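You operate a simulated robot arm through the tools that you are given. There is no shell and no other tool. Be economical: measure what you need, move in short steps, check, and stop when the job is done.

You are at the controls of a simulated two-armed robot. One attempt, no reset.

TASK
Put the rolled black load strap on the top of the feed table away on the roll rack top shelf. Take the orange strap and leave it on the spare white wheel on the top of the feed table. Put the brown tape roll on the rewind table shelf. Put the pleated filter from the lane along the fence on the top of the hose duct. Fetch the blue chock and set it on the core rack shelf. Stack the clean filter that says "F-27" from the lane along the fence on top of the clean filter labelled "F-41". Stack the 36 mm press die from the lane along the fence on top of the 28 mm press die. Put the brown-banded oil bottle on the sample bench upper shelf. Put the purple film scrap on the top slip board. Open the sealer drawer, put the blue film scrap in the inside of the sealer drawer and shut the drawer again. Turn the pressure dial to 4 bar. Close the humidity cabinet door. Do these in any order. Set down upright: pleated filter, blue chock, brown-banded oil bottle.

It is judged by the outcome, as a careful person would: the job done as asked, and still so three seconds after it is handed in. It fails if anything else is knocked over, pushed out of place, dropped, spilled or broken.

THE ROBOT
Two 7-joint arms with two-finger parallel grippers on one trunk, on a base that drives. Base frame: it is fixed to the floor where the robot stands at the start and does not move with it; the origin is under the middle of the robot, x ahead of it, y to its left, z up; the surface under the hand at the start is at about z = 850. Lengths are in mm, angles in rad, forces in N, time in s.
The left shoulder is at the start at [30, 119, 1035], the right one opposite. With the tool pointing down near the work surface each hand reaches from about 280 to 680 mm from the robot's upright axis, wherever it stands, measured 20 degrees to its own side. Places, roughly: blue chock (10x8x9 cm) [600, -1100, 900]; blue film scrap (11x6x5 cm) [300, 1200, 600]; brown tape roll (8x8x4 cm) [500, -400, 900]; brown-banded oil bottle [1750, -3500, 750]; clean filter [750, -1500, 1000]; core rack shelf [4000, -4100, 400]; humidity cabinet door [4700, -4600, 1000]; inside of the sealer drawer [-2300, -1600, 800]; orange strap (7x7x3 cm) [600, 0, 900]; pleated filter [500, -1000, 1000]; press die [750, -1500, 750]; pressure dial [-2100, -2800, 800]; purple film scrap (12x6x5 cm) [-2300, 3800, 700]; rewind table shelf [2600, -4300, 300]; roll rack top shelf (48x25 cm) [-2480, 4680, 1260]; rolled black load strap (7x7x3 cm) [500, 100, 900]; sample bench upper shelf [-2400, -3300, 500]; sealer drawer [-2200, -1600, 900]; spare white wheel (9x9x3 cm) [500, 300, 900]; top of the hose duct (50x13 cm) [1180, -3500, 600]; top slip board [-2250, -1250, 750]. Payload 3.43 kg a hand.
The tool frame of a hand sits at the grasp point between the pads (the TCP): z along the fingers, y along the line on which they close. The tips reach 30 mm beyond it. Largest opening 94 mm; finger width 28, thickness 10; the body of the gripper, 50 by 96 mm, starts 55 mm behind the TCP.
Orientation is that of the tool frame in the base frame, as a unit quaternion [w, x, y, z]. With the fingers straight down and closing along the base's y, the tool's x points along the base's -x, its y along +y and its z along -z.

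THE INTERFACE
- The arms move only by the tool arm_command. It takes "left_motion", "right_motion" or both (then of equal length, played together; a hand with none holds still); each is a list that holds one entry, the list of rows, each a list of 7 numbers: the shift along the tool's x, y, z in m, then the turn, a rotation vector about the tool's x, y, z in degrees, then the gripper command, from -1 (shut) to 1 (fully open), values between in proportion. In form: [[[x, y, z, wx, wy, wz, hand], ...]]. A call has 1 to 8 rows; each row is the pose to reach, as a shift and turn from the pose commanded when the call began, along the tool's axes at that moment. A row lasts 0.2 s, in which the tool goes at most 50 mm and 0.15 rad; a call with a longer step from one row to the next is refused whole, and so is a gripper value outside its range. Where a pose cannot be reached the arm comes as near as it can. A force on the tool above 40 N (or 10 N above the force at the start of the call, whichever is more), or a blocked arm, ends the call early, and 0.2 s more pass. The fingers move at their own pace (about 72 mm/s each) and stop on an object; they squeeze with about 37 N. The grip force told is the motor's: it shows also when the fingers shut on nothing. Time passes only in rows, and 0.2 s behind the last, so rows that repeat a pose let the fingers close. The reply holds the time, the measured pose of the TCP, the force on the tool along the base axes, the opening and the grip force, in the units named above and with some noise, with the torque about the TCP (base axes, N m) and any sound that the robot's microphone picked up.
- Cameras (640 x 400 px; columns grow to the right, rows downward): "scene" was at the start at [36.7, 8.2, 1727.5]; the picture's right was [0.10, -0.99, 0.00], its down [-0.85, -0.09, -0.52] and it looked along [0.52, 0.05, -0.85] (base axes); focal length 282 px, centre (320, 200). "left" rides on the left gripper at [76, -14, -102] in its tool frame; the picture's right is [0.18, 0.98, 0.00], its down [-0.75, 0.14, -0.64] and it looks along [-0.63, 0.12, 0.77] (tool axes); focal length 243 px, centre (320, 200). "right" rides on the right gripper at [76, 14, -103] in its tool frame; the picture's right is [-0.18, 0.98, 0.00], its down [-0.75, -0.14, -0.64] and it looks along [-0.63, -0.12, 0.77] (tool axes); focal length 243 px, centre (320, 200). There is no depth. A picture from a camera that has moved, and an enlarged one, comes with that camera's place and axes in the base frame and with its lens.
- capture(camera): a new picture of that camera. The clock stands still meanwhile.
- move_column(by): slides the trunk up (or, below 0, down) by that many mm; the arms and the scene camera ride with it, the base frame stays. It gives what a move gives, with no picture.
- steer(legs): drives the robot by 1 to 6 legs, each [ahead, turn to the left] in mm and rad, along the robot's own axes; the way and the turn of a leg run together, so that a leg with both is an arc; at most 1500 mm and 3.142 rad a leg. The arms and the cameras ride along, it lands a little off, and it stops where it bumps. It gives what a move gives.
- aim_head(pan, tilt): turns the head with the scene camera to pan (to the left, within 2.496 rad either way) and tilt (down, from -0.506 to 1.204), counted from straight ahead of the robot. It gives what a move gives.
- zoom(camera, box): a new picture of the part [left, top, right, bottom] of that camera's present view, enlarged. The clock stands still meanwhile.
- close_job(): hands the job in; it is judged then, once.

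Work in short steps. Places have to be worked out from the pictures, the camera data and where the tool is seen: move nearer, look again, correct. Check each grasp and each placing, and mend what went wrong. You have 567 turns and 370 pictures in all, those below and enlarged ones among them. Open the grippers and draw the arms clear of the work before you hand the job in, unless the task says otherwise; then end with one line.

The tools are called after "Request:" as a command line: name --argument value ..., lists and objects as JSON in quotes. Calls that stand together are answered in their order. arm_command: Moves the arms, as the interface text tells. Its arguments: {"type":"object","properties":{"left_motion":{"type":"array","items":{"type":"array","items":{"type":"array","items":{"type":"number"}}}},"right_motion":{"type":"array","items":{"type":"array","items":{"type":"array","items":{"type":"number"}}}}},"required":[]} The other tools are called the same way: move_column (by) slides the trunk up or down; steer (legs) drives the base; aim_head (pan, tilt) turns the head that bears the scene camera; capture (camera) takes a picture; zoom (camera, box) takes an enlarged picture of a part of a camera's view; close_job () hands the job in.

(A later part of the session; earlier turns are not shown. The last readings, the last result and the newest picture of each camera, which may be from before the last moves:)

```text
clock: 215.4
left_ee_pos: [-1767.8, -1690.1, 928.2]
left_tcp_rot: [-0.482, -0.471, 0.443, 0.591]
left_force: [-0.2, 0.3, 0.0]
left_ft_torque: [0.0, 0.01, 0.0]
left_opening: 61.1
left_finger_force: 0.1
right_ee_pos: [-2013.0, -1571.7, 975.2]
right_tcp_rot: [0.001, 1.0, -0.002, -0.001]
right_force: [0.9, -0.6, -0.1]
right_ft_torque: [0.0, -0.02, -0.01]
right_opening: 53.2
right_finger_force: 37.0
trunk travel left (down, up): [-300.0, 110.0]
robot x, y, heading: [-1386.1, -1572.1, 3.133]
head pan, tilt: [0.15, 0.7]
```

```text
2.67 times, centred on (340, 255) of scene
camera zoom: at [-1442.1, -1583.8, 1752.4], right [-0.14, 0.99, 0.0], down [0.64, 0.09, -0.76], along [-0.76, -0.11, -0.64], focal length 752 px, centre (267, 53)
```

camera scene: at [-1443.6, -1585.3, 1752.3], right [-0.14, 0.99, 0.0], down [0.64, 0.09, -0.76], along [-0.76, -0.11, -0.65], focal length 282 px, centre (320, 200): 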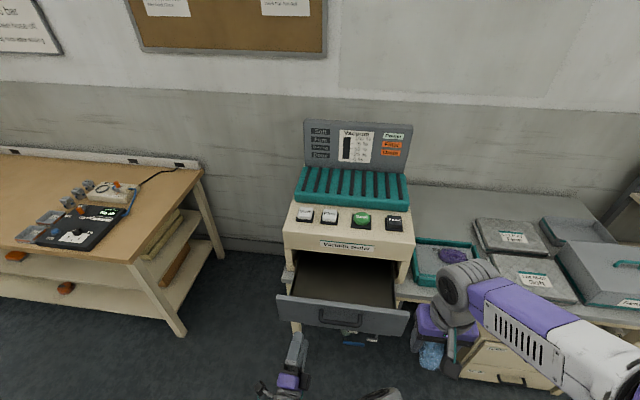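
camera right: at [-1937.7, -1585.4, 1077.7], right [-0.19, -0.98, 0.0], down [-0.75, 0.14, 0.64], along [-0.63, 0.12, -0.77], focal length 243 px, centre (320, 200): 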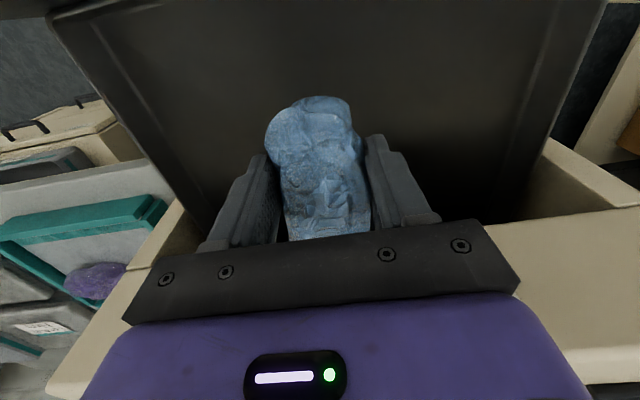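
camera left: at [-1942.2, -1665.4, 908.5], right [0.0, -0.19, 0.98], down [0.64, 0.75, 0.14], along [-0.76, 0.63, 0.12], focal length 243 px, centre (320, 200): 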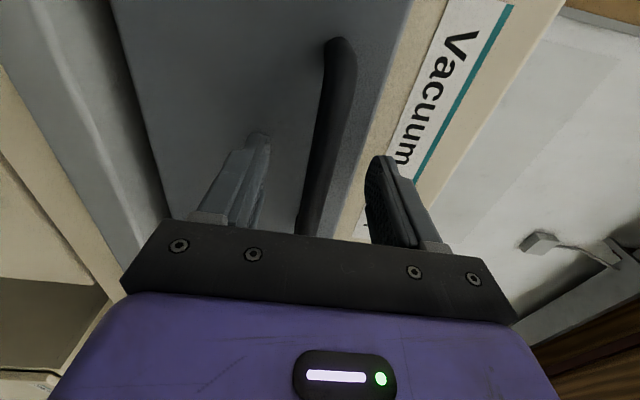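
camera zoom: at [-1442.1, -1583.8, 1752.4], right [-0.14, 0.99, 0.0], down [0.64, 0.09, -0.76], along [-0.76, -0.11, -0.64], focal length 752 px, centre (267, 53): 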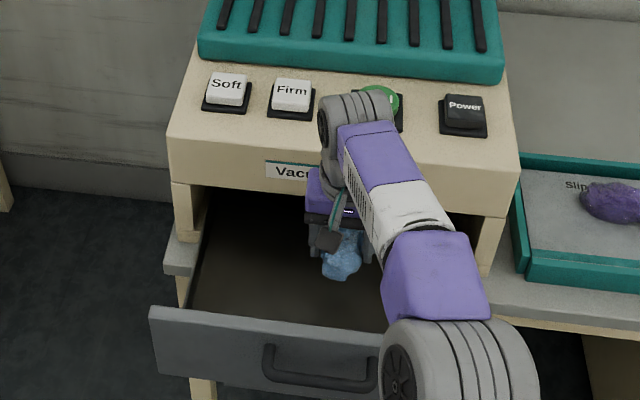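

Lower another 40 mm, checking clearance of the forearm over the drawer front.

Request:
arm_command --right_motion '[[[0, 0, 0.02, 0, 0, 0, -1], [0, 0, 0.04, 0, 0, 0, -1]]]'

Request:
capture --camera "scene"

Request:
capture --camera "left"

```text
clock: 216.0
left_ee_pos: [-1767.2, -1691.7, 923.6]
left_tcp_rot: [-0.483, -0.467, 0.45, 0.588]
left_force: [-0.4, 0.3, -0.4]
left_ft_torque: [0.02, -0.03, 0.0]
left_opening: 61.1
left_finger_force: 0.1
right_ee_pos: [-2019.1, -1571.6, 949.4]
right_tcp_rot: [0.005, 1.0, -0.004, -0.011]
right_force: [-0.1, 0.1, -1.3]
right_ft_torque: [-0.01, -0.01, 0.0]
right_opening: 53.6
right_finger_force: 37.2
trunk travel left (down, up): [-300.0, 110.0]
robot x, y, heading: [-1383.3, -1575.0, 3.137]
head pan, tilt: [0.15, 0.7]
```

```text
292 pictures are left
camera scene: at [-1441.9, -1584.0, 1752.4], right [-0.14, 0.99, 0.0], down [0.64, 0.09, -0.76], along [-0.76, -0.11, -0.64], focal length 282 px, centre (320, 200)
```

scene: 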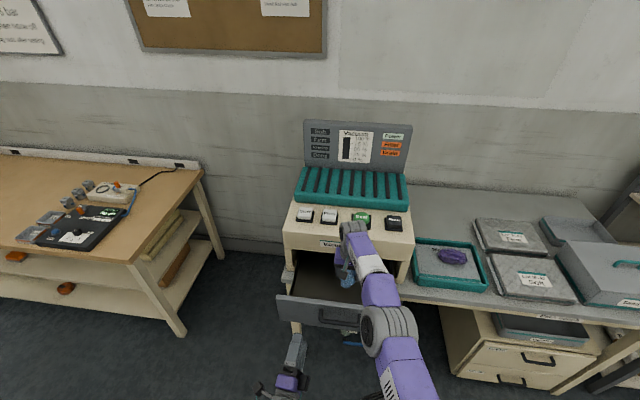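

```text
291 pictures are left
camera left: at [-1675.3, -1773.5, 884.9], right [0.13, -0.31, 0.94], down [0.73, 0.68, 0.12], along [-0.68, 0.67, 0.31], focal length 243 px, centre (320, 200)
```

left: 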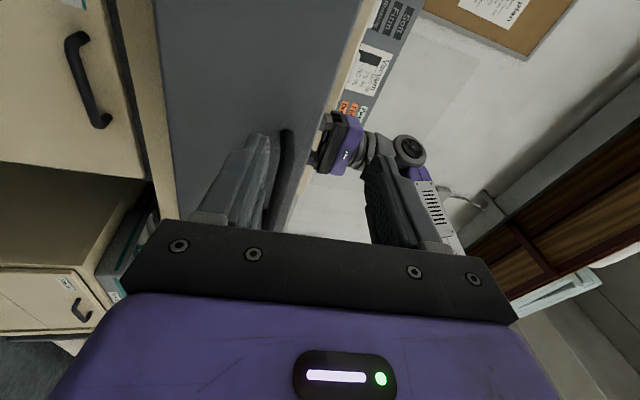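

Both arms shifted slightly, so something touches (likely elbow against elbow). Raise the right hand 30 mm and check.

Request:
arm_command --right_motion '[[[0, 0, -0.03, 0, 0, 0, -1], [0, 0, -0.03, 0, 0, 0, -1]]]'

Request:
aim_head --pan 0 --tilt 1.15

Request:
capture --camera "scene"

```text
clock: 216.6
left_ee_pos: [-1768.6, -1688.8, 928.4]
left_tcp_rot: [-0.482, -0.471, 0.442, 0.592]
left_force: [0.0, 0.9, -0.4]
left_ft_torque: [0.0, 0.04, -0.07]
left_opening: 61.3
left_finger_force: 0.1
right_ee_pos: [-2011.6, -1570.7, 964.2]
right_tcp_rot: [0.0, 1.0, -0.002, 0.0]
right_force: [0.0, 0.8, -0.7]
right_ft_torque: [0.02, -0.03, 0.02]
right_opening: 53.4
right_finger_force: 36.9
trunk travel left (down, up): [-300.0, 110.0]
robot x, y, heading: [-1383.4, -1571.2, 3.13]
head pan, tilt: [0.15, 0.7]
```

```text
clock: 217.5
left_ee_pos: [-1769.4, -1689.6, 930.1]
left_tcp_rot: [-0.482, -0.471, 0.443, 0.592]
left_force: [0.8, 0.5, -0.2]
left_ft_torque: [-0.01, -0.01, -0.02]
left_opening: 61.3
left_finger_force: 0.1
right_ee_pos: [-2011.9, -1571.6, 965.4]
right_tcp_rot: [0.0, 1.0, -0.002, -0.001]
right_force: [0.1, 0.7, -0.7]
right_ft_torque: [0.0, 0.0, 0.0]
right_opening: 53.5
right_finger_force: 37.5
trunk travel left (down, up): [-300.0, 110.0]
robot x, y, heading: [-1384.7, -1572.8, 3.136]
head pan, tilt: [0.0, 1.15]
```

```text
290 pictures are left
camera scene: at [-1417.6, -1571.4, 1719.3], right [0.01, 1.0, 0.0], down [0.91, -0.01, -0.41], along [-0.41, 0.0, -0.91], focal length 282 px, centre (320, 200)
```

scene: 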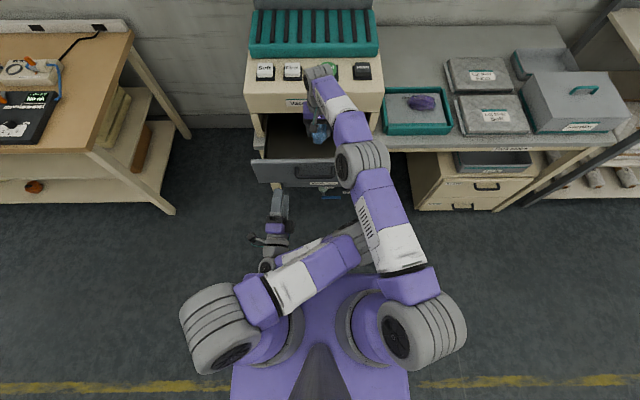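

The left elbow crosses under the right forearm. I'll raise/retract the right arm, straighten the left wrist back down, then place.

Request:
arm_command --right_motion '[[[0, 0, -0.045, 0, 0, 0, -1], [0, 0, -0.09, 0, 0, 0, -1], [0.01, 0, -0.135, 0, 0, 0, -1], [0.03, -0.01, -0.175, 0, 0, 0, -1], [0.06, -0.03, -0.2, 0, 0, 0, -1], [0.09, -0.055, -0.21, 0, 0, 0, -1], [0.12, -0.08, -0.21, 0, 0, 0, -1], [0.16, -0.1, -0.21, 0, 0, 0, -1]]]'

Request:
arm_command --right_motion '[[[0.03, -0.03, 0, 0, 0, 0, -1], [0.06, -0.06, 0, 0, 0, 0, -1], [0.09, -0.08, 0, 0, 0, 0, -1], [0.12, -0.09, 0, 0, 0, 0, -1]]]'

Request:
arm_command --left_motion '[[[0, 0.01, 0, 8.4, 0, 0, 0.3], [0, 0.02, 0, 16.8, 0, 0, 0.3], [0, 0.04, 0, 25.2, 0, 0, 0.3], [0, 0.06, 0, 33.6, 0, 0, 0.3], [0, 0.08, 0, 42, 0, 0, 0.3], [0, 0.1, 0, 50.4, 0, 0, 0.3], [0, 0.12, 0, 58.8, 0, 0, 0.3], [0, 0.14, 0, 67.2, 0, 0, 0.3]]]'

Request:
capture --camera "scene"

```text
clock: 219.3
left_ee_pos: [-1767.5, -1689.1, 928.3]
left_tcp_rot: [-0.483, -0.472, 0.442, 0.59]
left_force: [0.2, 0.2, 0.2]
left_ft_torque: [0.02, 0.0, -0.02]
left_opening: 61.2
left_finger_force: 0.1
right_ee_pos: [-1981.6, -1489.7, 1215.3]
right_tcp_rot: [0.0, 1.0, -0.002, 0.0]
right_force: [-0.1, -0.2, -0.7]
right_ft_torque: [0.01, -0.01, 0.01]
right_opening: 53.4
right_finger_force: 36.7
right hand out of reach, approached as far as the arm can: row 2, 4, 5, 6, 7, 8
trunk travel left (down, up): [-300.0, 110.0]
robot x, y, heading: [-1387.3, -1574.0, 3.132]
head pan, tilt: [0.0, 1.15]
```

```text
clock: 220.3
left_ee_pos: [-1767.2, -1689.4, 928.8]
left_tcp_rot: [-0.483, -0.47, 0.443, 0.591]
left_force: [0.8, -0.1, 0.2]
left_ft_torque: [-0.01, 0.01, 0.04]
left_opening: 61.5
left_finger_force: 0.0
right_ee_pos: [-1974.9, -1399.3, 1248.5]
right_tcp_rot: [0.0, 1.0, -0.002, -0.001]
right_force: [0.5, 0.0, -1.7]
right_ft_torque: [-0.02, 0.03, 0.02]
right_opening: 53.3
right_finger_force: 37.4
right hand out of reach, approached as far as the arm can: row 1, 2, 3, 4
trunk travel left (down, up): [-300.0, 110.0]
robot x, y, heading: [-1389.2, -1569.7, 3.134]
head pan, tilt: [0.0, 1.15]
```

```text
clock: 221.8
left_ee_pos: [-1792.1, -1757.0, 962.6]
left_tcp_rot: [-0.272, -0.633, 0.685, 0.238]
left_force: [0.3, -0.2, 0.8]
left_ft_torque: [0.0, -0.02, 0.0]
left_opening: 61.0
left_finger_force: 0.1
left hand out of reach, approached as far as the arm can: row 3, 4, 5, 6, 7
right_ee_pos: [-1973.7, -1391.0, 1262.7]
right_tcp_rot: [0.003, 1.0, -0.01, -0.012]
right_force: [0.1, -0.1, 0.6]
right_ft_torque: [-0.01, 0.01, 0.03]
right_opening: 51.3
right_finger_force: 37.2
trunk travel left (down, up): [-300.0, 110.0]
robot x, y, heading: [-1385.4, -1572.1, 3.133]
head pan, tilt: [0.0, 1.15]
stopped in row 7 (left hand): the arm was blocked; the commanded pose is now the measured one
```

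```text
289 pictures are left
camera scene: at [-1417.6, -1571.3, 1719.2], right [0.01, 1.0, 0.0], down [0.91, -0.01, -0.41], along [-0.41, 0.0, -0.91], focal length 282 px, centre (320, 200)
```

scene: 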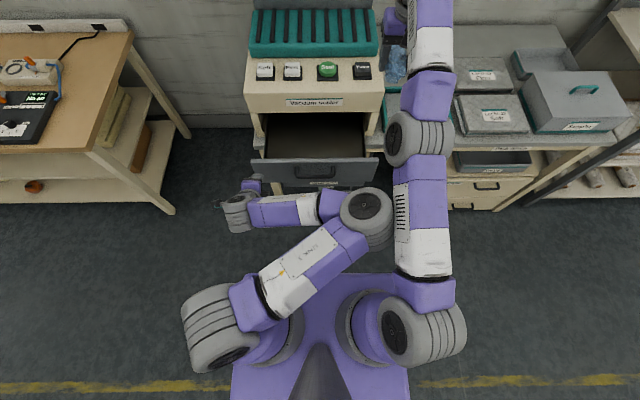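

Right arm got stretched; left elbow still adjacent. Raise the left hand 110 mm while finishing its rotation to vertical so its elbow swings out left.

Request:
arm_command --left_motion '[[[0.002, 0.016, -0.017, 0, 0, 0, 0.3], [0.004, 0.032, -0.034, 0, 0, 0, 0.3], [0.006, 0.048, -0.051, 8, 0, 0, 0.3], [0.008, 0.064, -0.068, 16, 0, 0, 0.3], [0.01, 0.08, -0.085, 24, 0, 0, 0.3], [0.01, 0.08, -0.085, 32, 0, 0, 0.3], [0.01, 0.08, -0.085, 40, 0, 0, 0.3]]]'

Request:
capture --camera "scene"

```text
clock: 222.7
left_ee_pos: [-1771.2, -1814.3, 1000.2]
left_tcp_rot: [-0.246, -0.656, 0.711, 0.054]
left_force: [0.3, 1.2, -0.5]
left_ft_torque: [0.0, 0.02, 0.0]
left_opening: 61.2
left_finger_force: 0.1
left hand out of reach, approached as far as the arm can: row 1, 2
right_ee_pos: [-1971.1, -1382.0, 1276.1]
right_tcp_rot: [0.007, 1.0, -0.018, -0.025]
right_force: [0.3, 0.3, -0.1]
right_ft_torque: [0.0, -0.01, -0.02]
right_opening: 51.1
right_finger_force: 37.2
trunk travel left (down, up): [-300.0, 110.0]
robot x, y, heading: [-1383.2, -1571.6, 3.133]
head pan, tilt: [0.0, 1.15]
stopped in row 4 (left hand): the arm was blocked; the commanded pose is now the measured one
```

```text
288 pictures are left
camera scene: at [-1417.8, -1571.5, 1719.2], right [0.01, 1.0, 0.0], down [0.91, -0.01, -0.41], along [-0.41, 0.0, -0.91], focal length 282 px, centre (320, 200)
```

scene: 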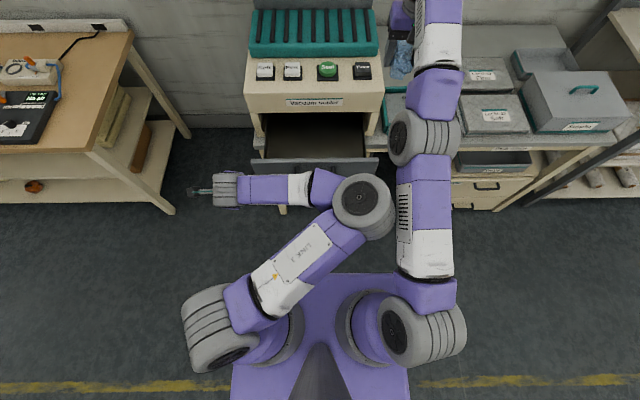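

The elbows are jammed together near the desk. Back away 500 mm into free aisle space to untangle the arms.

Request:
steer --legs '[[-500, 0]]'

Request:
arm_command --right_motion '[[[0, -0.03, 0, 0, 0, 0, -1], [0, -0.06, 0, 0, 0, 0, -1], [0, -0.1, 0.01, 0, 0, 0, -1], [0, -0.14, 0.02, 0, 0, 0, -1], [0, -0.18, 0.03, 0, 0, 0, -1]]]'

Request:
capture --camera "scene"

```text
clock: 225.6
left_ee_pos: [-1261.2, -1819.0, 999.4]
left_tcp_rot: [-0.248, -0.656, 0.711, 0.054]
left_force: [0.4, 0.2, 0.3]
left_ft_torque: [0.01, -0.01, -0.02]
left_opening: 61.0
left_finger_force: 0.1
right_ee_pos: [-1462.9, -1386.9, 1276.6]
right_tcp_rot: [0.007, 1.0, -0.017, -0.025]
right_force: [-0.1, 0.6, 0.0]
right_ft_torque: [0.01, -0.03, -0.01]
right_opening: 51.3
right_finger_force: 37.0
trunk travel left (down, up): [-300.0, 110.0]
robot x, y, heading: [-878.4, -1576.1, 3.131]
head pan, tilt: [0.0, 1.15]
```

```text
clock: 226.8
left_ee_pos: [-1262.5, -1818.3, 999.0]
left_tcp_rot: [-0.247, -0.657, 0.71, 0.053]
left_force: [0.7, 0.1, 1.1]
left_ft_torque: [-0.03, 0.01, 0.01]
left_opening: 61.0
left_finger_force: 0.1
right_ee_pos: [-1445.1, -1209.2, 1241.1]
right_tcp_rot: [0.006, 1.0, -0.016, -0.024]
right_force: [-0.5, 0.2, -0.8]
right_ft_torque: [-0.03, 0.01, -0.04]
right_opening: 51.4
right_finger_force: 37.1
right hand out of reach, approached as far as the arm can: row 3, 4, 5
trunk travel left (down, up): [-300.0, 110.0]
robot x, y, heading: [-881.4, -1579.3, 3.133]
head pan, tilt: [0.0, 1.15]
```

```text
287 pictures are left
camera scene: at [-909.5, -1574.1, 1719.3], right [0.01, 1.0, 0.0], down [0.91, -0.01, -0.41], along [-0.41, 0.0, -0.91], focal length 282 px, centre (320, 200)
```

scene: 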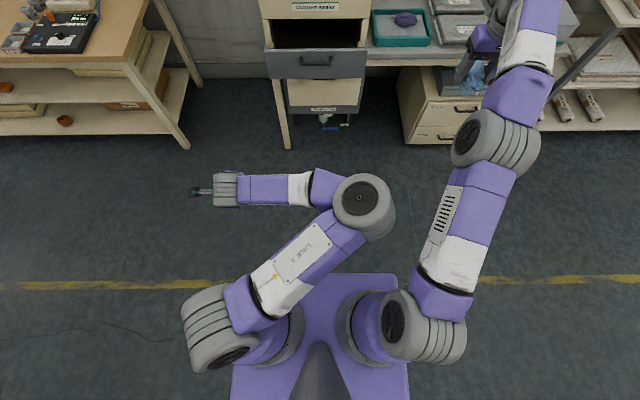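

Now fold the right hand back and down (elbow free), and separately extend the left arm forward to unfold its elbow.

Request:
arm_command --right_motion '[[[0.03, 0, 0.02, 0, 0, 0, -1], [0.06, 0, 0.04, 0, 0, 0, -1], [0.1, 0, 0.05, 0, 0, 0, -1], [0.14, 0, 0.06, 0, 0, 0, -1], [0.18, 0.01, 0.06, 0, 0, 0, -1], [0.2, 0.02, 0.06, 0, 0, 0, -1]]]'

Request:
capture --camera "scene"

```text
clock: 228.2
left_ee_pos: [-1262.0, -1819.9, 999.9]
left_tcp_rot: [-0.248, -0.657, 0.71, 0.054]
left_force: [0.0, 0.3, -0.7]
left_ft_torque: [0.0, 0.0, -0.01]
left_opening: 60.8
left_finger_force: 0.0
right_ee_pos: [-1251.1, -1239.0, 1174.6]
right_tcp_rot: [0.005, 1.0, -0.017, -0.026]
right_force: [-0.3, -0.2, -0.4]
right_ft_torque: [0.01, -0.01, -0.01]
right_opening: 51.2
right_finger_force: 36.7
trunk travel left (down, up): [-300.0, 110.0]
robot x, y, heading: [-874.6, -1574.8, 3.132]
head pan, tilt: [0.0, 1.15]
```

```text
286 pictures are left
camera scene: at [-909.2, -1575.6, 1719.3], right [0.01, 1.0, 0.0], down [0.91, -0.01, -0.41], along [-0.41, 0.0, -0.91], focal length 282 px, centre (320, 200)
```

scene: 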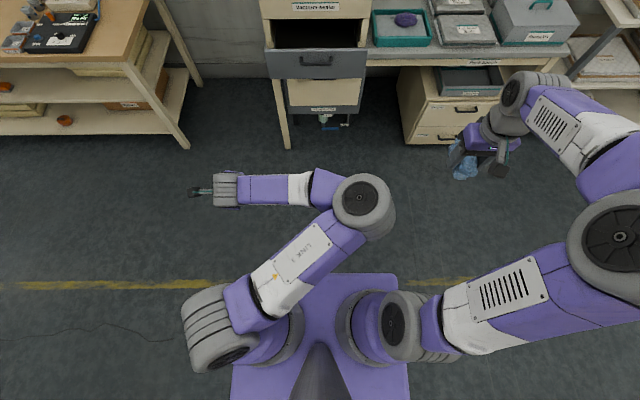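

Right arm restored. Extend the left hand forward/up to unfold its elbow.

Request:
arm_command --left_motion '[[[0.005, 0.044, 0.003, 0, 0, 0, 0.3], [0.01, 0.088, 0.006, 0, 0, 0, 0.3], [0.016, 0.132, 0.009, 0, 0, 0, 0.3], [0.021, 0.176, 0.012, 0, 0, 0, 0.3], [0.026, 0.22, 0.015, 0, 0, 0, 0.3], [0.031, 0.264, 0.018, 0, 0, 0, 0.3]]]'

Request:
capture --camera "scene"

```text
clock: 229.6
left_ee_pos: [-1510.3, -1822.9, 1098.6]
left_tcp_rot: [-0.248, -0.657, 0.71, 0.054]
left_force: [-0.5, 0.2, -0.5]
left_ft_torque: [0.02, -0.01, -0.01]
left_opening: 61.2
left_finger_force: 0.1
right_ee_pos: [-1251.7, -1238.6, 1174.2]
right_tcp_rot: [0.007, 1.0, -0.016, -0.024]
right_force: [0.3, 0.1, -0.7]
right_ft_torque: [0.0, -0.05, 0.01]
right_opening: 51.4
right_finger_force: 37.3
trunk travel left (down, up): [-300.0, 110.0]
robot x, y, heading: [-881.8, -1574.7, 3.134]
head pan, tilt: [0.0, 1.15]
```

```text
285 pictures are left
camera scene: at [-910.5, -1576.0, 1719.2], right [0.01, 1.0, 0.0], down [0.91, -0.01, -0.41], along [-0.41, 0.0, -0.91], focal length 282 px, centre (320, 200)
```

scene: 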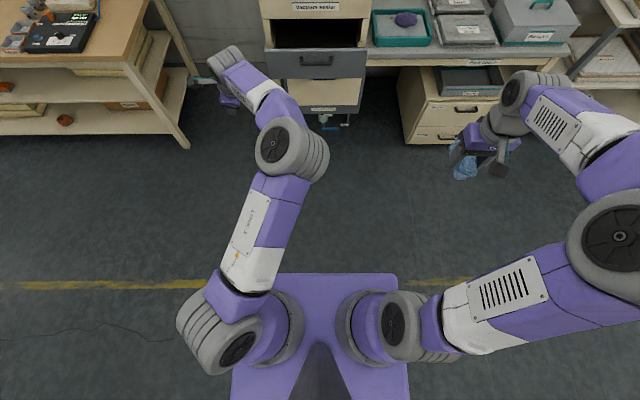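

Unfolding well. Now rotate the left tool back to the neutral pointing-down orientation.

Request:
arm_command --left_motion '[[[0, 0, 0, 2.68, 0.58, -7.67, 0.3], [0, 0, 0, 5.37, 1.17, -15.35, 0.3], [0, 0, 0, 8.05, 1.75, -23.0, 0.3], [0, 0, 0, 10.7, 2.33, -30.7, 0.3], [0, 0, 0, 13.4, 2.9, -38.4, 0.3], [0, 0, 0, 16.1, 3.5, -46.0, 0.3], [0, 0, 0, 18.8, 4.1, -53.7, 0.3], [0, 0, 0, 21.5, 4.67, -61.4, 0.3]]]'

Request:
arm_command --left_motion '[[[0, 0, 0, 2.68, 0.58, -7.67, 0.3], [0, 0, 0, 5.37, 1.17, -15.35, 0.3], [0, 0, 0, 8.05, 1.75, -23.0, 0.3], [0, 0, 0, 10.7, 2.33, -30.7, 0.3]]]'

Request:
capture --camera "scene"

```text
clock: 231.4
left_ee_pos: [-1509.6, -1818.2, 1098.4]
left_tcp_rot: [0.091, 0.96, -0.264, -0.02]
left_force: [0.4, 0.3, 0.2]
left_ft_torque: [-0.01, 0.0, -0.01]
left_opening: 61.3
left_finger_force: 0.1
right_ee_pos: [-1249.8, -1238.3, 1174.7]
right_tcp_rot: [0.006, 1.0, -0.018, -0.024]
right_force: [0.1, -0.8, -0.6]
right_ft_torque: [0.01, -0.04, -0.01]
right_opening: 51.6
right_finger_force: 37.1
trunk travel left (down, up): [-300.0, 110.0]
robot x, y, heading: [-879.3, -1577.5, 3.134]
head pan, tilt: [0.0, 1.15]
```

```text
clock: 232.4
left_ee_pos: [-1509.8, -1817.9, 1098.5]
left_tcp_rot: [-0.002, 1.0, 0.0, 0.002]
left_force: [0.5, -0.5, 0.5]
left_ft_torque: [0.02, 0.01, -0.03]
left_opening: 61.2
left_finger_force: 0.0
right_ee_pos: [-1250.0, -1238.2, 1175.0]
right_tcp_rot: [0.008, 1.0, -0.017, -0.024]
right_force: [-0.1, 0.0, -0.6]
right_ft_torque: [0.0, -0.01, 0.02]
right_opening: 51.5
right_finger_force: 36.9
trunk travel left (down, up): [-300.0, 110.0]
robot x, y, heading: [-881.5, -1576.5, 3.135]
head pan, tilt: [0.0, 1.15]
```

```text
284 pictures are left
camera scene: at [-909.3, -1575.9, 1719.3], right [0.01, 1.0, 0.0], down [0.91, -0.01, -0.41], along [-0.41, 0.0, -0.91], focal length 282 px, centre (320, 200)
```

scene: 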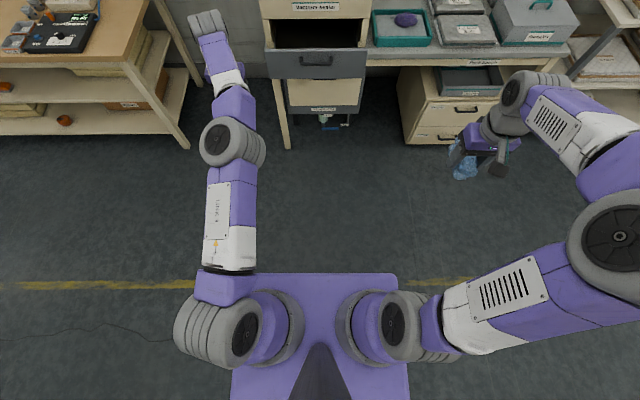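

Now retract the left hand; its elbow should fold outward.

Request:
arm_command --left_motion '[[[0.03, 0.02, 0, 0, 0, 0, 0.3], [0.06, 0.04, 0, 0, 0, 0, 0.3], [0.1, 0.05, 0, 0, 0, 0, 0.3], [0.14, 0.05, 0, 0, 0, 0, 0.3], [0.18, 0.05, 0, 0, 0, 0, 0.3], [0.22, 0.05, 0, 0, 0, 0, 0.3], [0.25, 0.05, 0, 0, 0, 0, 0.3]]]'

Request:
capture --camera "scene"

```text
clock: 234.0
left_ee_pos: [-1258.8, -1867.7, 1099.6]
left_tcp_rot: [0.0, 1.0, -0.002, 0.001]
left_force: [0.3, -0.1, -0.2]
left_ft_torque: [-0.03, -0.02, 0.04]
left_opening: 61.2
left_finger_force: 0.0
right_ee_pos: [-1249.0, -1238.0, 1175.5]
right_tcp_rot: [0.006, 1.0, -0.017, -0.025]
right_force: [-0.3, 0.5, -1.5]
right_ft_torque: [0.0, -0.02, -0.01]
right_opening: 51.2
right_finger_force: 37.0
trunk travel left (down, up): [-300.0, 110.0]
robot x, y, heading: [-877.8, -1575.4, 3.137]
head pan, tilt: [0.0, 1.15]
```

```text
283 pictures are left
camera scene: at [-908.7, -1575.4, 1719.3], right [0.01, 1.0, 0.0], down [0.91, -0.01, -0.41], along [-0.41, 0.0, -0.91], focal length 282 px, centre (320, 200)
```

scene: 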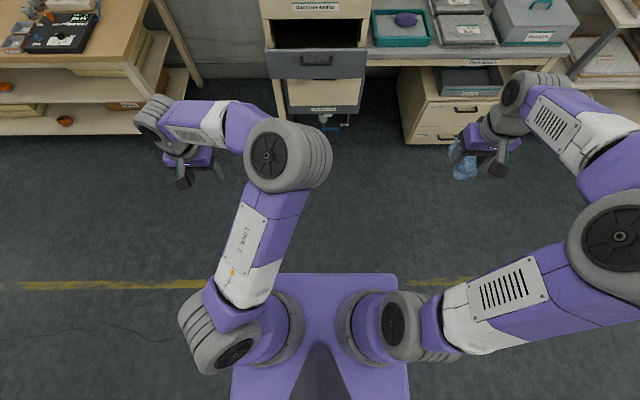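

Elbow is still folded inward. Extend the arm fully straight ahead, then come back along an inner line to flip it.

Request:
arm_command --left_motion '[[[-0.04, -0.02, 0, 0, 0, 0, 0.3], [-0.08, -0.04, 0, 0, 0, 0, 0.3], [-0.12, -0.06, 0, 0, 0, 0, 0.3], [-0.16, -0.08, 0, 0, 0, 0, 0.3], [-0.2, -0.1, 0, 0, 0, 0, 0.3], [-0.24, -0.12, 0, 0, 0, 0, 0.3], [-0.28, -0.15, 0, 0, 0, 0, 0.3], [-0.32, -0.18, 0, 0, 0, 0, 0.3]]]'

Request:
arm_command --left_motion '[[[-0.02, -0.04, 0, 0, 0, 0, 0.3], [-0.02, -0.08, 0, 0, 0, 0, 0.3], [-0.02, -0.12, 0, 0, 0, 0, 0.3], [0.0, -0.16, 0, 0, 0, 0, 0.3], [0.03, -0.19, 0, 0, 0, 0, 0.3]]]'

Request:
capture --camera "scene"

```text
clock: 235.8
left_ee_pos: [-1514.6, -1735.0, 1098.7]
left_tcp_rot: [-0.001, 1.0, -0.001, 0.003]
left_force: [0.0, -0.4, 0.6]
left_ft_torque: [-0.01, -0.02, -0.02]
left_opening: 61.1
left_finger_force: 0.1
left hand out of reach, approached as far as the arm can: row 7, 8
right_ee_pos: [-1249.7, -1238.2, 1176.8]
right_tcp_rot: [0.006, 1.0, -0.018, -0.025]
right_force: [0.9, 0.0, -0.2]
right_ft_torque: [0.02, -0.03, -0.01]
right_opening: 51.3
right_finger_force: 37.1
trunk travel left (down, up): [-300.0, 110.0]
robot x, y, heading: [-878.1, -1575.4, 3.132]
head pan, tilt: [0.0, 1.15]
```

```text
clock: 237.0
left_ee_pos: [-1481.2, -1596.2, 1094.5]
left_tcp_rot: [-0.001, 1.0, 0.0, 0.001]
left_force: [0.3, -0.2, -0.4]
left_ft_torque: [-0.01, 0.01, 0.02]
left_opening: 61.3
left_finger_force: 0.0
left hand out of reach, approached as far as the arm can: row 1, 2, 3, 4, 5
right_ee_pos: [-1250.2, -1240.4, 1175.1]
right_tcp_rot: [0.006, 1.0, -0.016, -0.025]
right_force: [-0.1, -0.2, -0.5]
right_ft_torque: [0.02, -0.01, 0.03]
right_opening: 50.9
right_finger_force: 36.8
trunk travel left (down, up): [-300.0, 110.0]
robot x, y, heading: [-877.5, -1580.5, 3.135]
head pan, tilt: [0.0, 1.15]
```

```text
282 pictures are left
camera scene: at [-909.5, -1578.0, 1719.3], right [0.01, 1.0, 0.0], down [0.91, -0.01, -0.41], along [-0.41, 0.0, -0.91], focal length 282 px, centre (320, 200)
```

scene: 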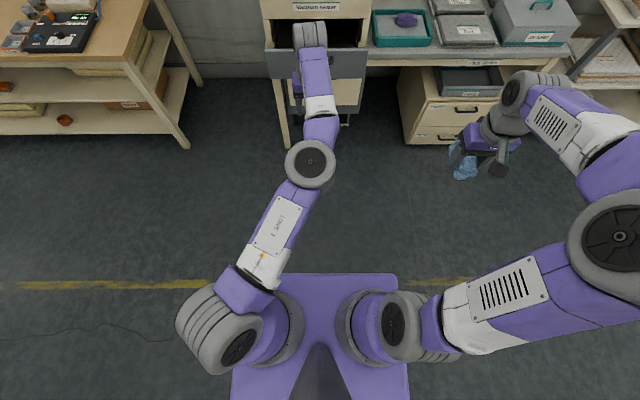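

Fully straight. Now retract along this inner line toward the robot.

Request:
arm_command --left_motion '[[[0.04, 0, 0, 0, 0, 0, 0.3], [0.08, 0, 0, 0, 0, 0, 0.3], [0.12, 0, 0, 0, 0, 0, 0.3], [0.16, 0, 0, 0, 0, 0, 0.3], [0.19, 0.01, 0, 0, 0, 0, 0.3]]]'

Request:
capture --camera "scene"

```text
clock: 238.2
left_ee_pos: [-1290.7, -1606.7, 1094.8]
left_tcp_rot: [0.001, 1.0, -0.002, 0.001]
left_force: [0.1, 0.9, 0.2]
left_ft_torque: [0.03, 0.03, -0.02]
left_opening: 61.3
left_finger_force: 0.1
right_ee_pos: [-1249.4, -1237.6, 1176.1]
right_tcp_rot: [0.006, 1.0, -0.017, -0.026]
right_force: [0.0, 0.0, 0.2]
right_ft_torque: [-0.01, 0.0, 0.0]
right_opening: 51.1
right_finger_force: 36.9
trunk travel left (down, up): [-300.0, 110.0]
robot x, y, heading: [-878.8, -1574.2, 3.138]
head pan, tilt: [0.0, 1.15]
```

```text
281 pictures are left
camera scene: at [-908.6, -1576.0, 1719.3], right [0.01, 1.0, 0.0], down [0.91, -0.01, -0.41], along [-0.41, 0.0, -0.91], focal length 282 px, centre (320, 200)
```

scene: 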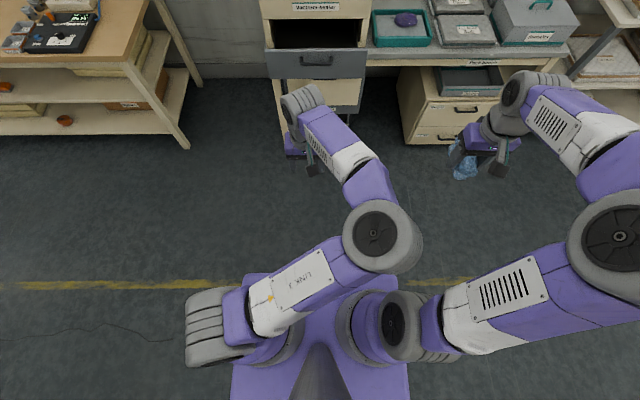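

The elbow stays inward; acceptable. I'll park the left hand out to the left, and reposition the base so the drawer is on the right arm's side.

Request:
arm_command --left_motion '[[[0, 0.045, 0, 0, 0, 0, 0.3], [0, 0.09, 0, 0, 0, 0, 0.3], [0, 0.135, 0, 0, 0, 0, 0.3], [0, 0.18, 0, 0, 0, 0, 0.3], [0, 0.225, 0, 0, 0, 0, 0.3], [0, 0.27, 0, 0, 0, 0, 0.3]]]'

Request:
steer --legs '[[0, 1.571], [190, 0], [0, -1.56]]'

Request:
capture --camera "scene"

```text
clock: 239.6
left_ee_pos: [-1292.9, -1877.0, 1093.2]
left_tcp_rot: [-0.001, 1.0, -0.002, 0.001]
left_force: [0.0, -0.2, -0.5]
left_ft_torque: [0.02, 0.01, 0.02]
left_opening: 61.0
left_finger_force: 0.1
right_ee_pos: [-1250.7, -1239.3, 1175.6]
right_tcp_rot: [0.006, 1.0, -0.017, -0.025]
right_force: [0.6, 0.2, 0.1]
right_ft_torque: [0.04, 0.0, 0.0]
right_opening: 51.2
right_finger_force: 37.2
trunk travel left (down, up): [-300.0, 110.0]
robot x, y, heading: [-880.7, -1577.8, 3.138]
head pan, tilt: [0.0, 1.15]
```

```text
clock: 248.8
left_ee_pos: [-1275.6, -2086.4, 1092.1]
left_tcp_rot: [0.0, 1.0, 0.023, 0.001]
left_force: [-0.5, 1.1, 0.6]
left_ft_torque: [-0.03, 0.0, 0.0]
left_opening: 61.2
left_finger_force: 0.1
right_ee_pos: [-1263.3, -1448.0, 1175.3]
right_tcp_rot: [0.007, 1.0, 0.007, -0.024]
right_force: [0.3, 0.5, -1.3]
right_ft_torque: [0.0, -0.02, 0.02]
right_opening: 50.8
right_finger_force: 37.5
trunk travel left (down, up): [-300.0, 110.0]
robot x, y, heading: [-876.3, -1766.6, -3.101]
head pan, tilt: [0.0, 1.15]
```

```text
280 pictures are left
camera scene: at [-906.8, -1768.1, 1719.3], right [-0.04, 1.0, 0.0], down [0.91, 0.04, -0.41], along [-0.41, -0.02, -0.91], focal length 282 px, centre (320, 200)
```

scene: 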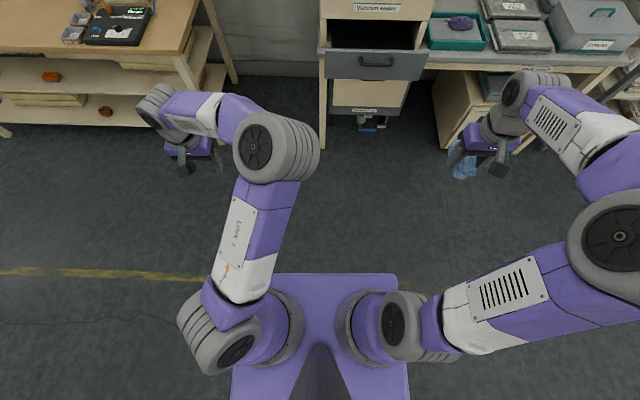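

Drive ahead ~480 toward the drawer.

Request:
steer --legs '[[480, -0.04]]'

Request:
capture --camera "scene"

```text
clock: 251.7
left_ee_pos: [-1765.8, -2079.5, 1092.8]
left_tcp_rot: [-0.001, 1.0, 0.002, 0.001]
left_force: [0.3, -0.1, 0.9]
left_ft_torque: [0.01, -0.04, -0.04]
left_opening: 60.9
left_finger_force: 0.0
right_ee_pos: [-1729.5, -1442.5, 1175.0]
right_tcp_rot: [0.007, 1.0, -0.012, -0.025]
right_force: [0.3, 0.0, -1.5]
right_ft_torque: [0.02, -0.03, 0.0]
right_opening: 50.6
right_finger_force: 37.0
trunk travel left (down, up): [-300.0, 110.0]
robot x, y, heading: [-1356.9, -1778.5, -3.14]
head pan, tilt: [0.0, 1.15]
```

```text
279 pictures are left
camera scene: at [-1385.7, -1777.2, 1719.3], right [0.0, 1.0, 0.0], down [0.91, 0.0, -0.41], along [-0.41, 0.0, -0.91], focal length 282 px, centre (320, 200)
```

scene: 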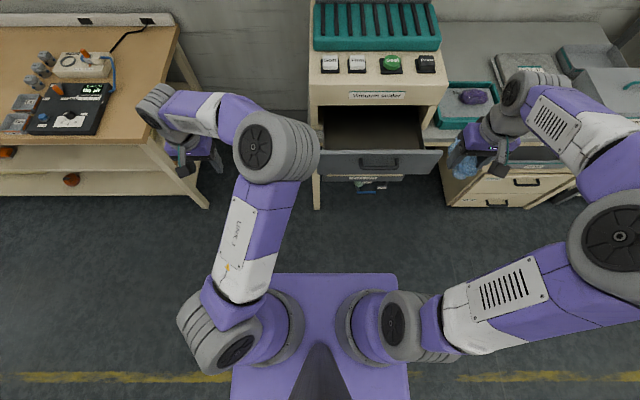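

Move the right hand (also correcting its small tilt) above the drawer interior.

Request:
arm_command --right_motion '[[[-0.035, 0.016, 0, 0.8, 2.9, -1.4, -1], [-0.07, 0.032, 0, 0.8, 2.9, -1.4, -1], [-0.105, 0.048, 0, 0.8, 2.9, -1.4, -1], [-0.14, 0.064, 0.01, 0.8, 2.9, -1.4, -1], [-0.175, 0.08, 0.02, 0.8, 2.9, -1.4, -1], [-0.21, 0.096, 0.03, 0.8, 2.9, -1.4, -1], [-0.245, 0.112, 0.04, 0.8, 2.9, -1.4, -1], [-0.28, 0.128, 0.05, 0.8, 2.9, -1.4, -1]]]'

Request:
arm_command --right_motion '[[[0, 0, 0.04, 0, 0, 0, -1], [0, 0, 0.08, 0, 0, 0, -1], [0, 0, 0.12, 0, 0, 0, -1], [0, 0, 0.15, 0, 0, 0, -1]]]'

Request:
capture --camera "scene"

Request:
capture --camera "right"

```text
clock: 253.5
left_ee_pos: [-1764.0, -2080.7, 1093.3]
left_tcp_rot: [0.0, 1.0, 0.003, 0.0]
left_force: [0.3, 0.5, -0.4]
left_ft_torque: [-0.05, 0.01, 0.0]
left_opening: 61.0
left_finger_force: 0.0
right_ee_pos: [-1985.0, -1557.5, 1140.4]
right_tcp_rot: [-0.001, 1.0, 0.0, 0.001]
right_force: [-0.2, 0.3, -0.5]
right_ft_torque: [0.0, -0.01, 0.03]
right_opening: 50.9
right_finger_force: 36.6
right hand out of reach, approached as far as the arm can: row 8
trunk travel left (down, up): [-300.0, 110.0]
robot x, y, heading: [-1356.1, -1778.5, -3.139]
head pan, tilt: [0.0, 1.15]
```

```text
clock: 254.5
left_ee_pos: [-1765.0, -2080.3, 1092.3]
left_tcp_rot: [-0.001, 1.0, 0.004, 0.001]
left_force: [0.4, 0.9, 0.0]
left_ft_torque: [-0.01, 0.01, -0.02]
left_opening: 61.1
left_finger_force: 0.1
right_ee_pos: [-1985.7, -1559.6, 988.4]
right_tcp_rot: [0.001, 1.0, -0.002, 0.001]
right_force: [-0.2, 0.5, -0.6]
right_ft_torque: [0.03, 0.0, -0.01]
right_opening: 51.2
right_finger_force: 36.3
trunk travel left (down, up): [-300.0, 110.0]
robot x, y, heading: [-1354.3, -1777.8, -3.146]
head pan, tilt: [0.0, 1.15]
```

```text
278 pictures are left
camera scene: at [-1385.6, -1777.0, 1719.3], right [0.0, 1.0, 0.0], down [0.91, 0.0, -0.41], along [-0.41, 0.0, -0.91], focal length 282 px, centre (320, 200)
```

scene: 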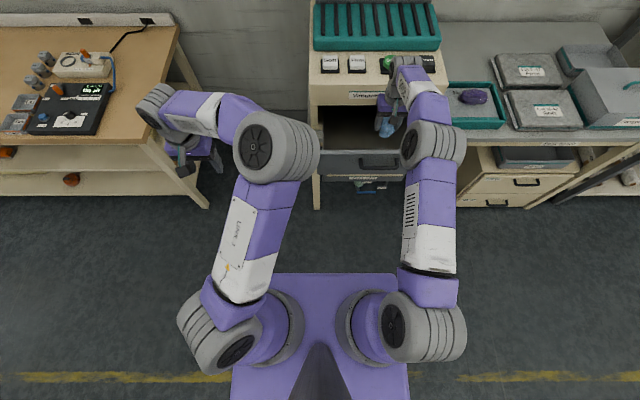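

```text
277 pictures are left
camera right: at [-1910.1, -1574.1, 1092.5], right [-0.18, -0.98, 0.0], down [-0.75, 0.14, 0.64], along [-0.63, 0.12, -0.77], focal length 243 px, centre (320, 200)
```

right: 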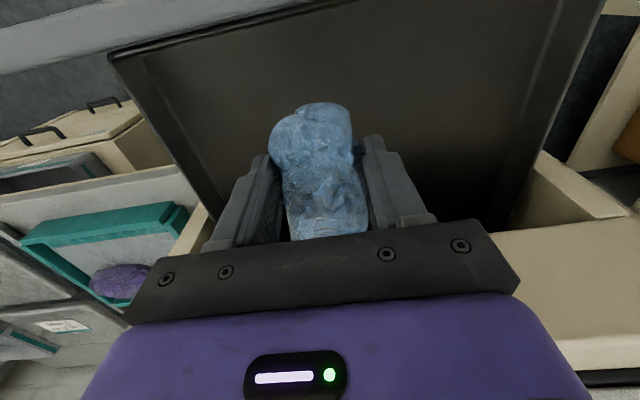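

Clear between the arms now. Continue lowering in the drawer.

Request:
arm_command --right_motion '[[[-0.015, 0.008, 0.02, 0, 0, 0, -1], [-0.015, 0.01, 0.04, 0, 0, 0, -1], [-0.015, 0.01, 0.055, 0, 0, 0, -1]]]'

Request:
zoom --camera "scene" --box '[290, 30, 490, 220]'

Request:
capture --camera "right"

```text
clock: 255.3
left_ee_pos: [-1765.0, -2079.5, 1091.9]
left_tcp_rot: [-0.001, 1.0, 0.004, 0.001]
left_force: [-0.8, 0.3, -1.4]
left_ft_torque: [0.0, -0.06, -0.01]
left_opening: 60.9
left_finger_force: 0.0
right_ee_pos: [-1998.2, -1568.7, 933.8]
right_tcp_rot: [0.0, 1.0, 0.0, 0.002]
right_force: [-0.4, 0.1, -0.7]
right_ft_torque: [0.01, 0.02, 0.0]
right_opening: 50.7
right_finger_force: 37.0
trunk travel left (down, up): [-300.0, 110.0]
robot x, y, heading: [-1354.9, -1776.7, -3.141]
head pan, tilt: [0.0, 1.15]
```

```text
2.11 times, centred on (390, 125) of scene
camera zoom: at [-1385.9, -1777.3, 1719.3], right [0.0, 1.0, 0.0], down [0.91, 0.0, -0.41], along [-0.41, 0.0, -0.91], focal length 594 px, centre (173, 358)
```

zoom: 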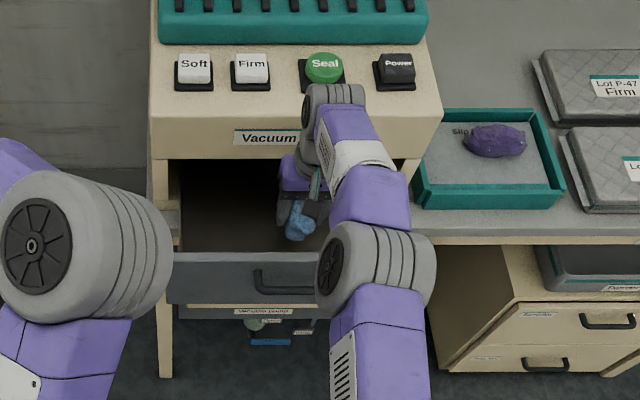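

```text
275 pictures are left
camera right: at [-1923.5, -1582.5, 1037.9], right [-0.18, -0.98, 0.0], down [-0.75, 0.14, 0.64], along [-0.63, 0.12, -0.77], focal length 243 px, centre (320, 200)
```

right: 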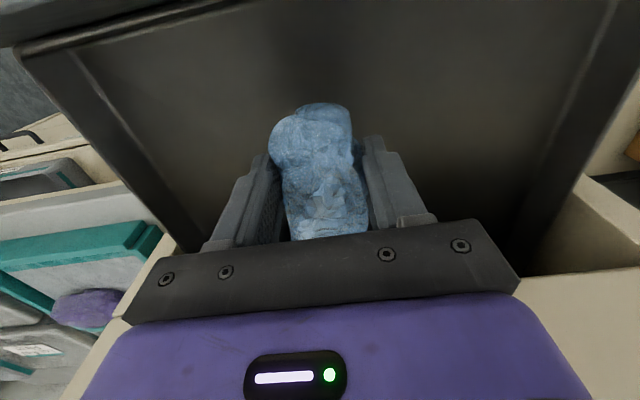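

Keep lowering in small steps until contact with the drawer floor.

Request:
arm_command --right_motion '[[[0, 0, 0.01, 0, 0, 0, -1], [0, 0, 0.02, 0, 0, 0, -1], [0, 0, 0.028, 0, 0, 0, -1], [0, 0, 0.034, 0, 0, 0, -1], [0, 0, 0.04, 0, 0, 0, -1]]]'

Request:
capture --camera "right"

```text
clock: 256.5
left_ee_pos: [-1765.6, -2079.7, 1092.2]
left_tcp_rot: [0.0, 1.0, 0.004, 0.001]
left_force: [0.4, -0.3, 0.9]
left_ft_torque: [0.02, 0.0, 0.0]
left_opening: 61.1
left_finger_force: 0.0
right_ee_pos: [-1999.2, -1568.1, 896.8]
right_tcp_rot: [-0.001, 1.0, 0.0, 0.001]
right_force: [-0.1, 0.7, -1.3]
right_ft_torque: [0.0, 0.01, 0.01]
right_opening: 50.7
right_finger_force: 36.9
trunk travel left (down, up): [-300.0, 110.0]
robot x, y, heading: [-1353.7, -1777.1, -3.136]
head pan, tilt: [0.0, 1.15]
```

```text
274 pictures are left
camera right: at [-1924.1, -1582.0, 998.9], right [-0.18, -0.98, 0.0], down [-0.75, 0.14, 0.64], along [-0.63, 0.12, -0.77], focal length 243 px, centre (320, 200)
```

right: 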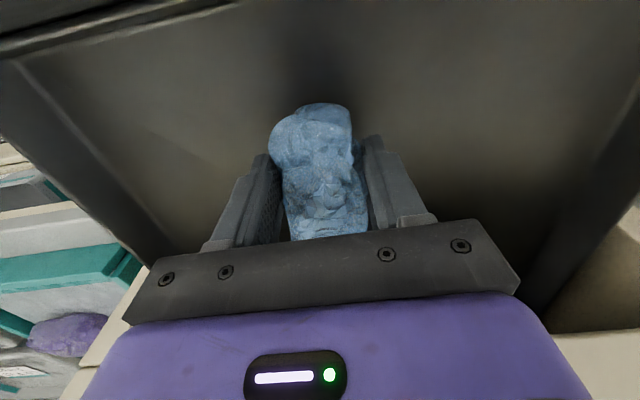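

Request:
arm_command --right_motion '[[[0, 0, 0.005, 0, 0, 0, -1], [0, 0, 0.01, 0, 0, 0, -1], [0, 0, 0.015, 0, 0, 0, -1], [0, 0, 0.02, 0, 0, 0, -1]]]'

```text
clock: 257.5
left_ee_pos: [-1764.5, -2082.0, 1093.1]
left_tcp_rot: [-0.001, 1.0, 0.003, 0.0]
left_force: [0.5, -1.0, 0.2]
left_ft_torque: [0.01, -0.02, 0.0]
left_opening: 60.9
left_finger_force: 0.1
right_ee_pos: [-1999.9, -1568.7, 881.1]
right_tcp_rot: [-0.001, 1.0, 0.0, -0.006]
right_force: [-1.2, -0.7, 24.9]
right_ft_torque: [0.4, 0.25, 0.04]
right_opening: 51.4
right_finger_force: 36.7
trunk travel left (down, up): [-300.0, 110.0]
robot x, y, heading: [-1355.3, -1778.2, -3.141]
head pan, tilt: [0.0, 1.15]
```

Contact with the drawer floor. Ease, open, and rise straight out.

Request:
arm_command --right_motion '[[[0, 0, -0.006, 0, 0, 0, -1], [0, 0, -0.006, 0, 0, 0, 0.2], [0, 0, -0.006, 0, 0, 0, 0.7], [0, 0, -0.006, 0, 0, 0, 0.7], [0, 0, -0.04, 0, 0, 0, 0.7], [0, 0, -0.08, 0, 0, 0, 0.7], [0, 0, -0.12, 0, 0, 0, 0.7], [0, 0, -0.16, 0, 0, 0, 0.7]]]'

Request:
capture --camera "right"

```text
clock: 259.3
left_ee_pos: [-1765.0, -2080.8, 1093.4]
left_tcp_rot: [0.0, 1.0, 0.003, 0.001]
left_force: [0.2, -0.3, 0.1]
left_ft_torque: [0.0, 0.0, 0.0]
left_opening: 60.9
left_finger_force: 0.0
right_ee_pos: [-1998.6, -1567.8, 1035.4]
right_tcp_rot: [0.0, 1.0, 0.0, 0.001]
right_force: [0.5, -0.2, 0.2]
right_ft_torque: [-0.01, -0.02, 0.0]
right_opening: 79.7
right_finger_force: 0.0
trunk travel left (down, up): [-300.0, 110.0]
robot x, y, heading: [-1352.9, -1777.3, -3.139]
head pan, tilt: [0.0, 1.15]
```

```text
273 pictures are left
camera right: at [-1924.0, -1582.5, 1139.4], right [-0.18, -0.98, 0.0], down [-0.75, 0.14, 0.64], along [-0.63, 0.12, -0.77], focal length 243 px, centre (320, 200)
```

right: 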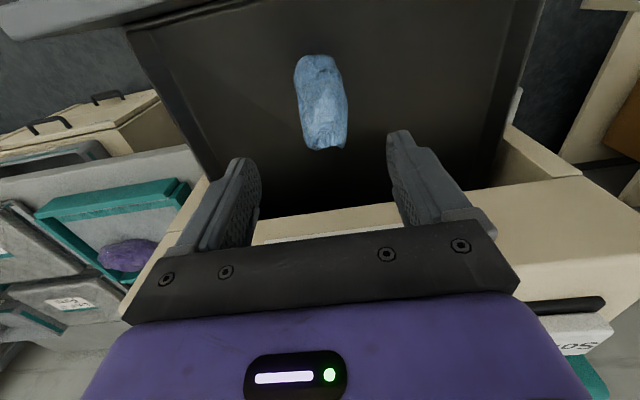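

Blue scrap lies in the drawer. Now move the right hand back over the front to push the drawer shut by its handle bar.

Request:
arm_command --right_motion '[[[0, 0, -0.045, 0, 0, 0, 0.2], [0.02, 0, -0.075, 0, 0, 0, -0.5], [0.065, 0.004, -0.085, 0, 0, 0, -1], [0.11, 0.008, -0.085, 0, 0, 0, -1], [0.155, 0.012, -0.085, 0, 0, 0, -1], [0.2, 0.015, -0.085, 0, 0, 0, -1], [0.23, 0.015, -0.07, 0, 0, 0, -1]]]'

Request:
arm_command --right_motion '[[[0, 0, 0.045, 0, 0, 0, -1], [0, 0, 0.09, 0, 0, 0, -1], [0, 0, 0.135, 0, 0, 0, -1], [0, 0, 0.175, 0, 0, 0, -1]]]'

Request:
capture --camera "scene"

Request:
capture --camera "right"

```text
clock: 260.9
left_ee_pos: [-1765.3, -2080.0, 1092.4]
left_tcp_rot: [0.0, 1.0, 0.003, 0.001]
left_force: [0.4, 0.5, 0.2]
left_ft_torque: [0.04, 0.02, 0.03]
left_opening: 61.2
left_finger_force: 0.1
right_ee_pos: [-1977.0, -1573.6, 1161.4]
right_tcp_rot: [0.0, 1.0, 0.0, 0.001]
right_force: [0.8, 0.7, -0.2]
right_ft_torque: [0.02, -0.01, -0.02]
right_opening: 0.0
right_finger_force: 32.7
right hand out of reach, approached as far as the arm can: row 2, 3, 4, 5, 6, 7
trunk travel left (down, up): [-300.0, 110.0]
robot x, y, heading: [-1351.4, -1779.9, -3.131]
head pan, tilt: [0.0, 1.15]
```

```text
clock: 261.9
left_ee_pos: [-1765.4, -2080.8, 1093.0]
left_tcp_rot: [0.0, 1.0, 0.003, 0.001]
left_force: [1.0, -1.1, 0.0]
left_ft_torque: [0.03, 0.03, -0.01]
left_opening: 61.3
left_finger_force: 0.1
right_ee_pos: [-2005.2, -1568.8, 992.8]
right_tcp_rot: [0.0, 1.0, 0.0, 0.0]
right_force: [0.6, -0.4, -0.1]
right_ft_torque: [-0.02, 0.01, -0.04]
right_opening: 0.0
right_finger_force: 32.6
right hand out of reach, approached as far as the arm can: row 1, 2, 3, 4
trunk travel left (down, up): [-300.0, 110.0]
robot x, y, heading: [-1351.8, -1778.0, -3.141]
head pan, tilt: [0.0, 1.15]
```

```text
272 pictures are left
camera scene: at [-1385.6, -1777.1, 1719.3], right [0.0, 1.0, 0.0], down [0.91, 0.0, -0.41], along [-0.41, 0.0, -0.91], focal length 282 px, centre (320, 200)
```

scene: 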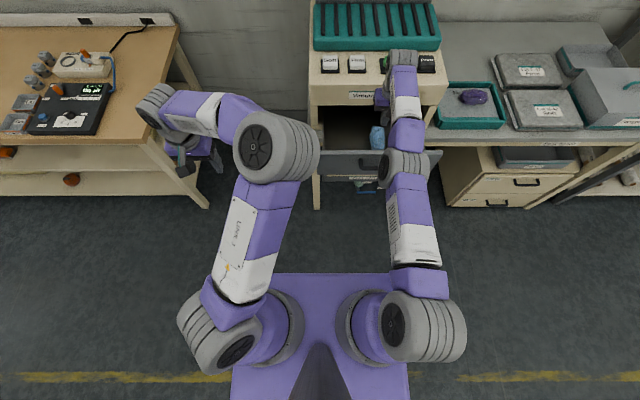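

```text
271 pictures are left
camera right: at [-1928.9, -1581.8, 1095.4], right [-0.18, -0.98, 0.0], down [-0.76, 0.14, 0.64], along [-0.63, 0.12, -0.77], focal length 243 px, centre (320, 200)
```

right: 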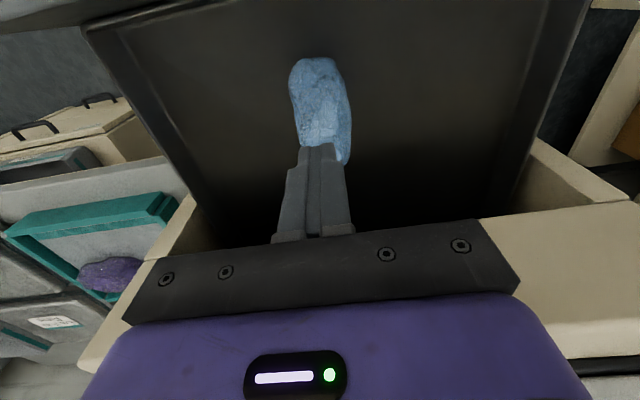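

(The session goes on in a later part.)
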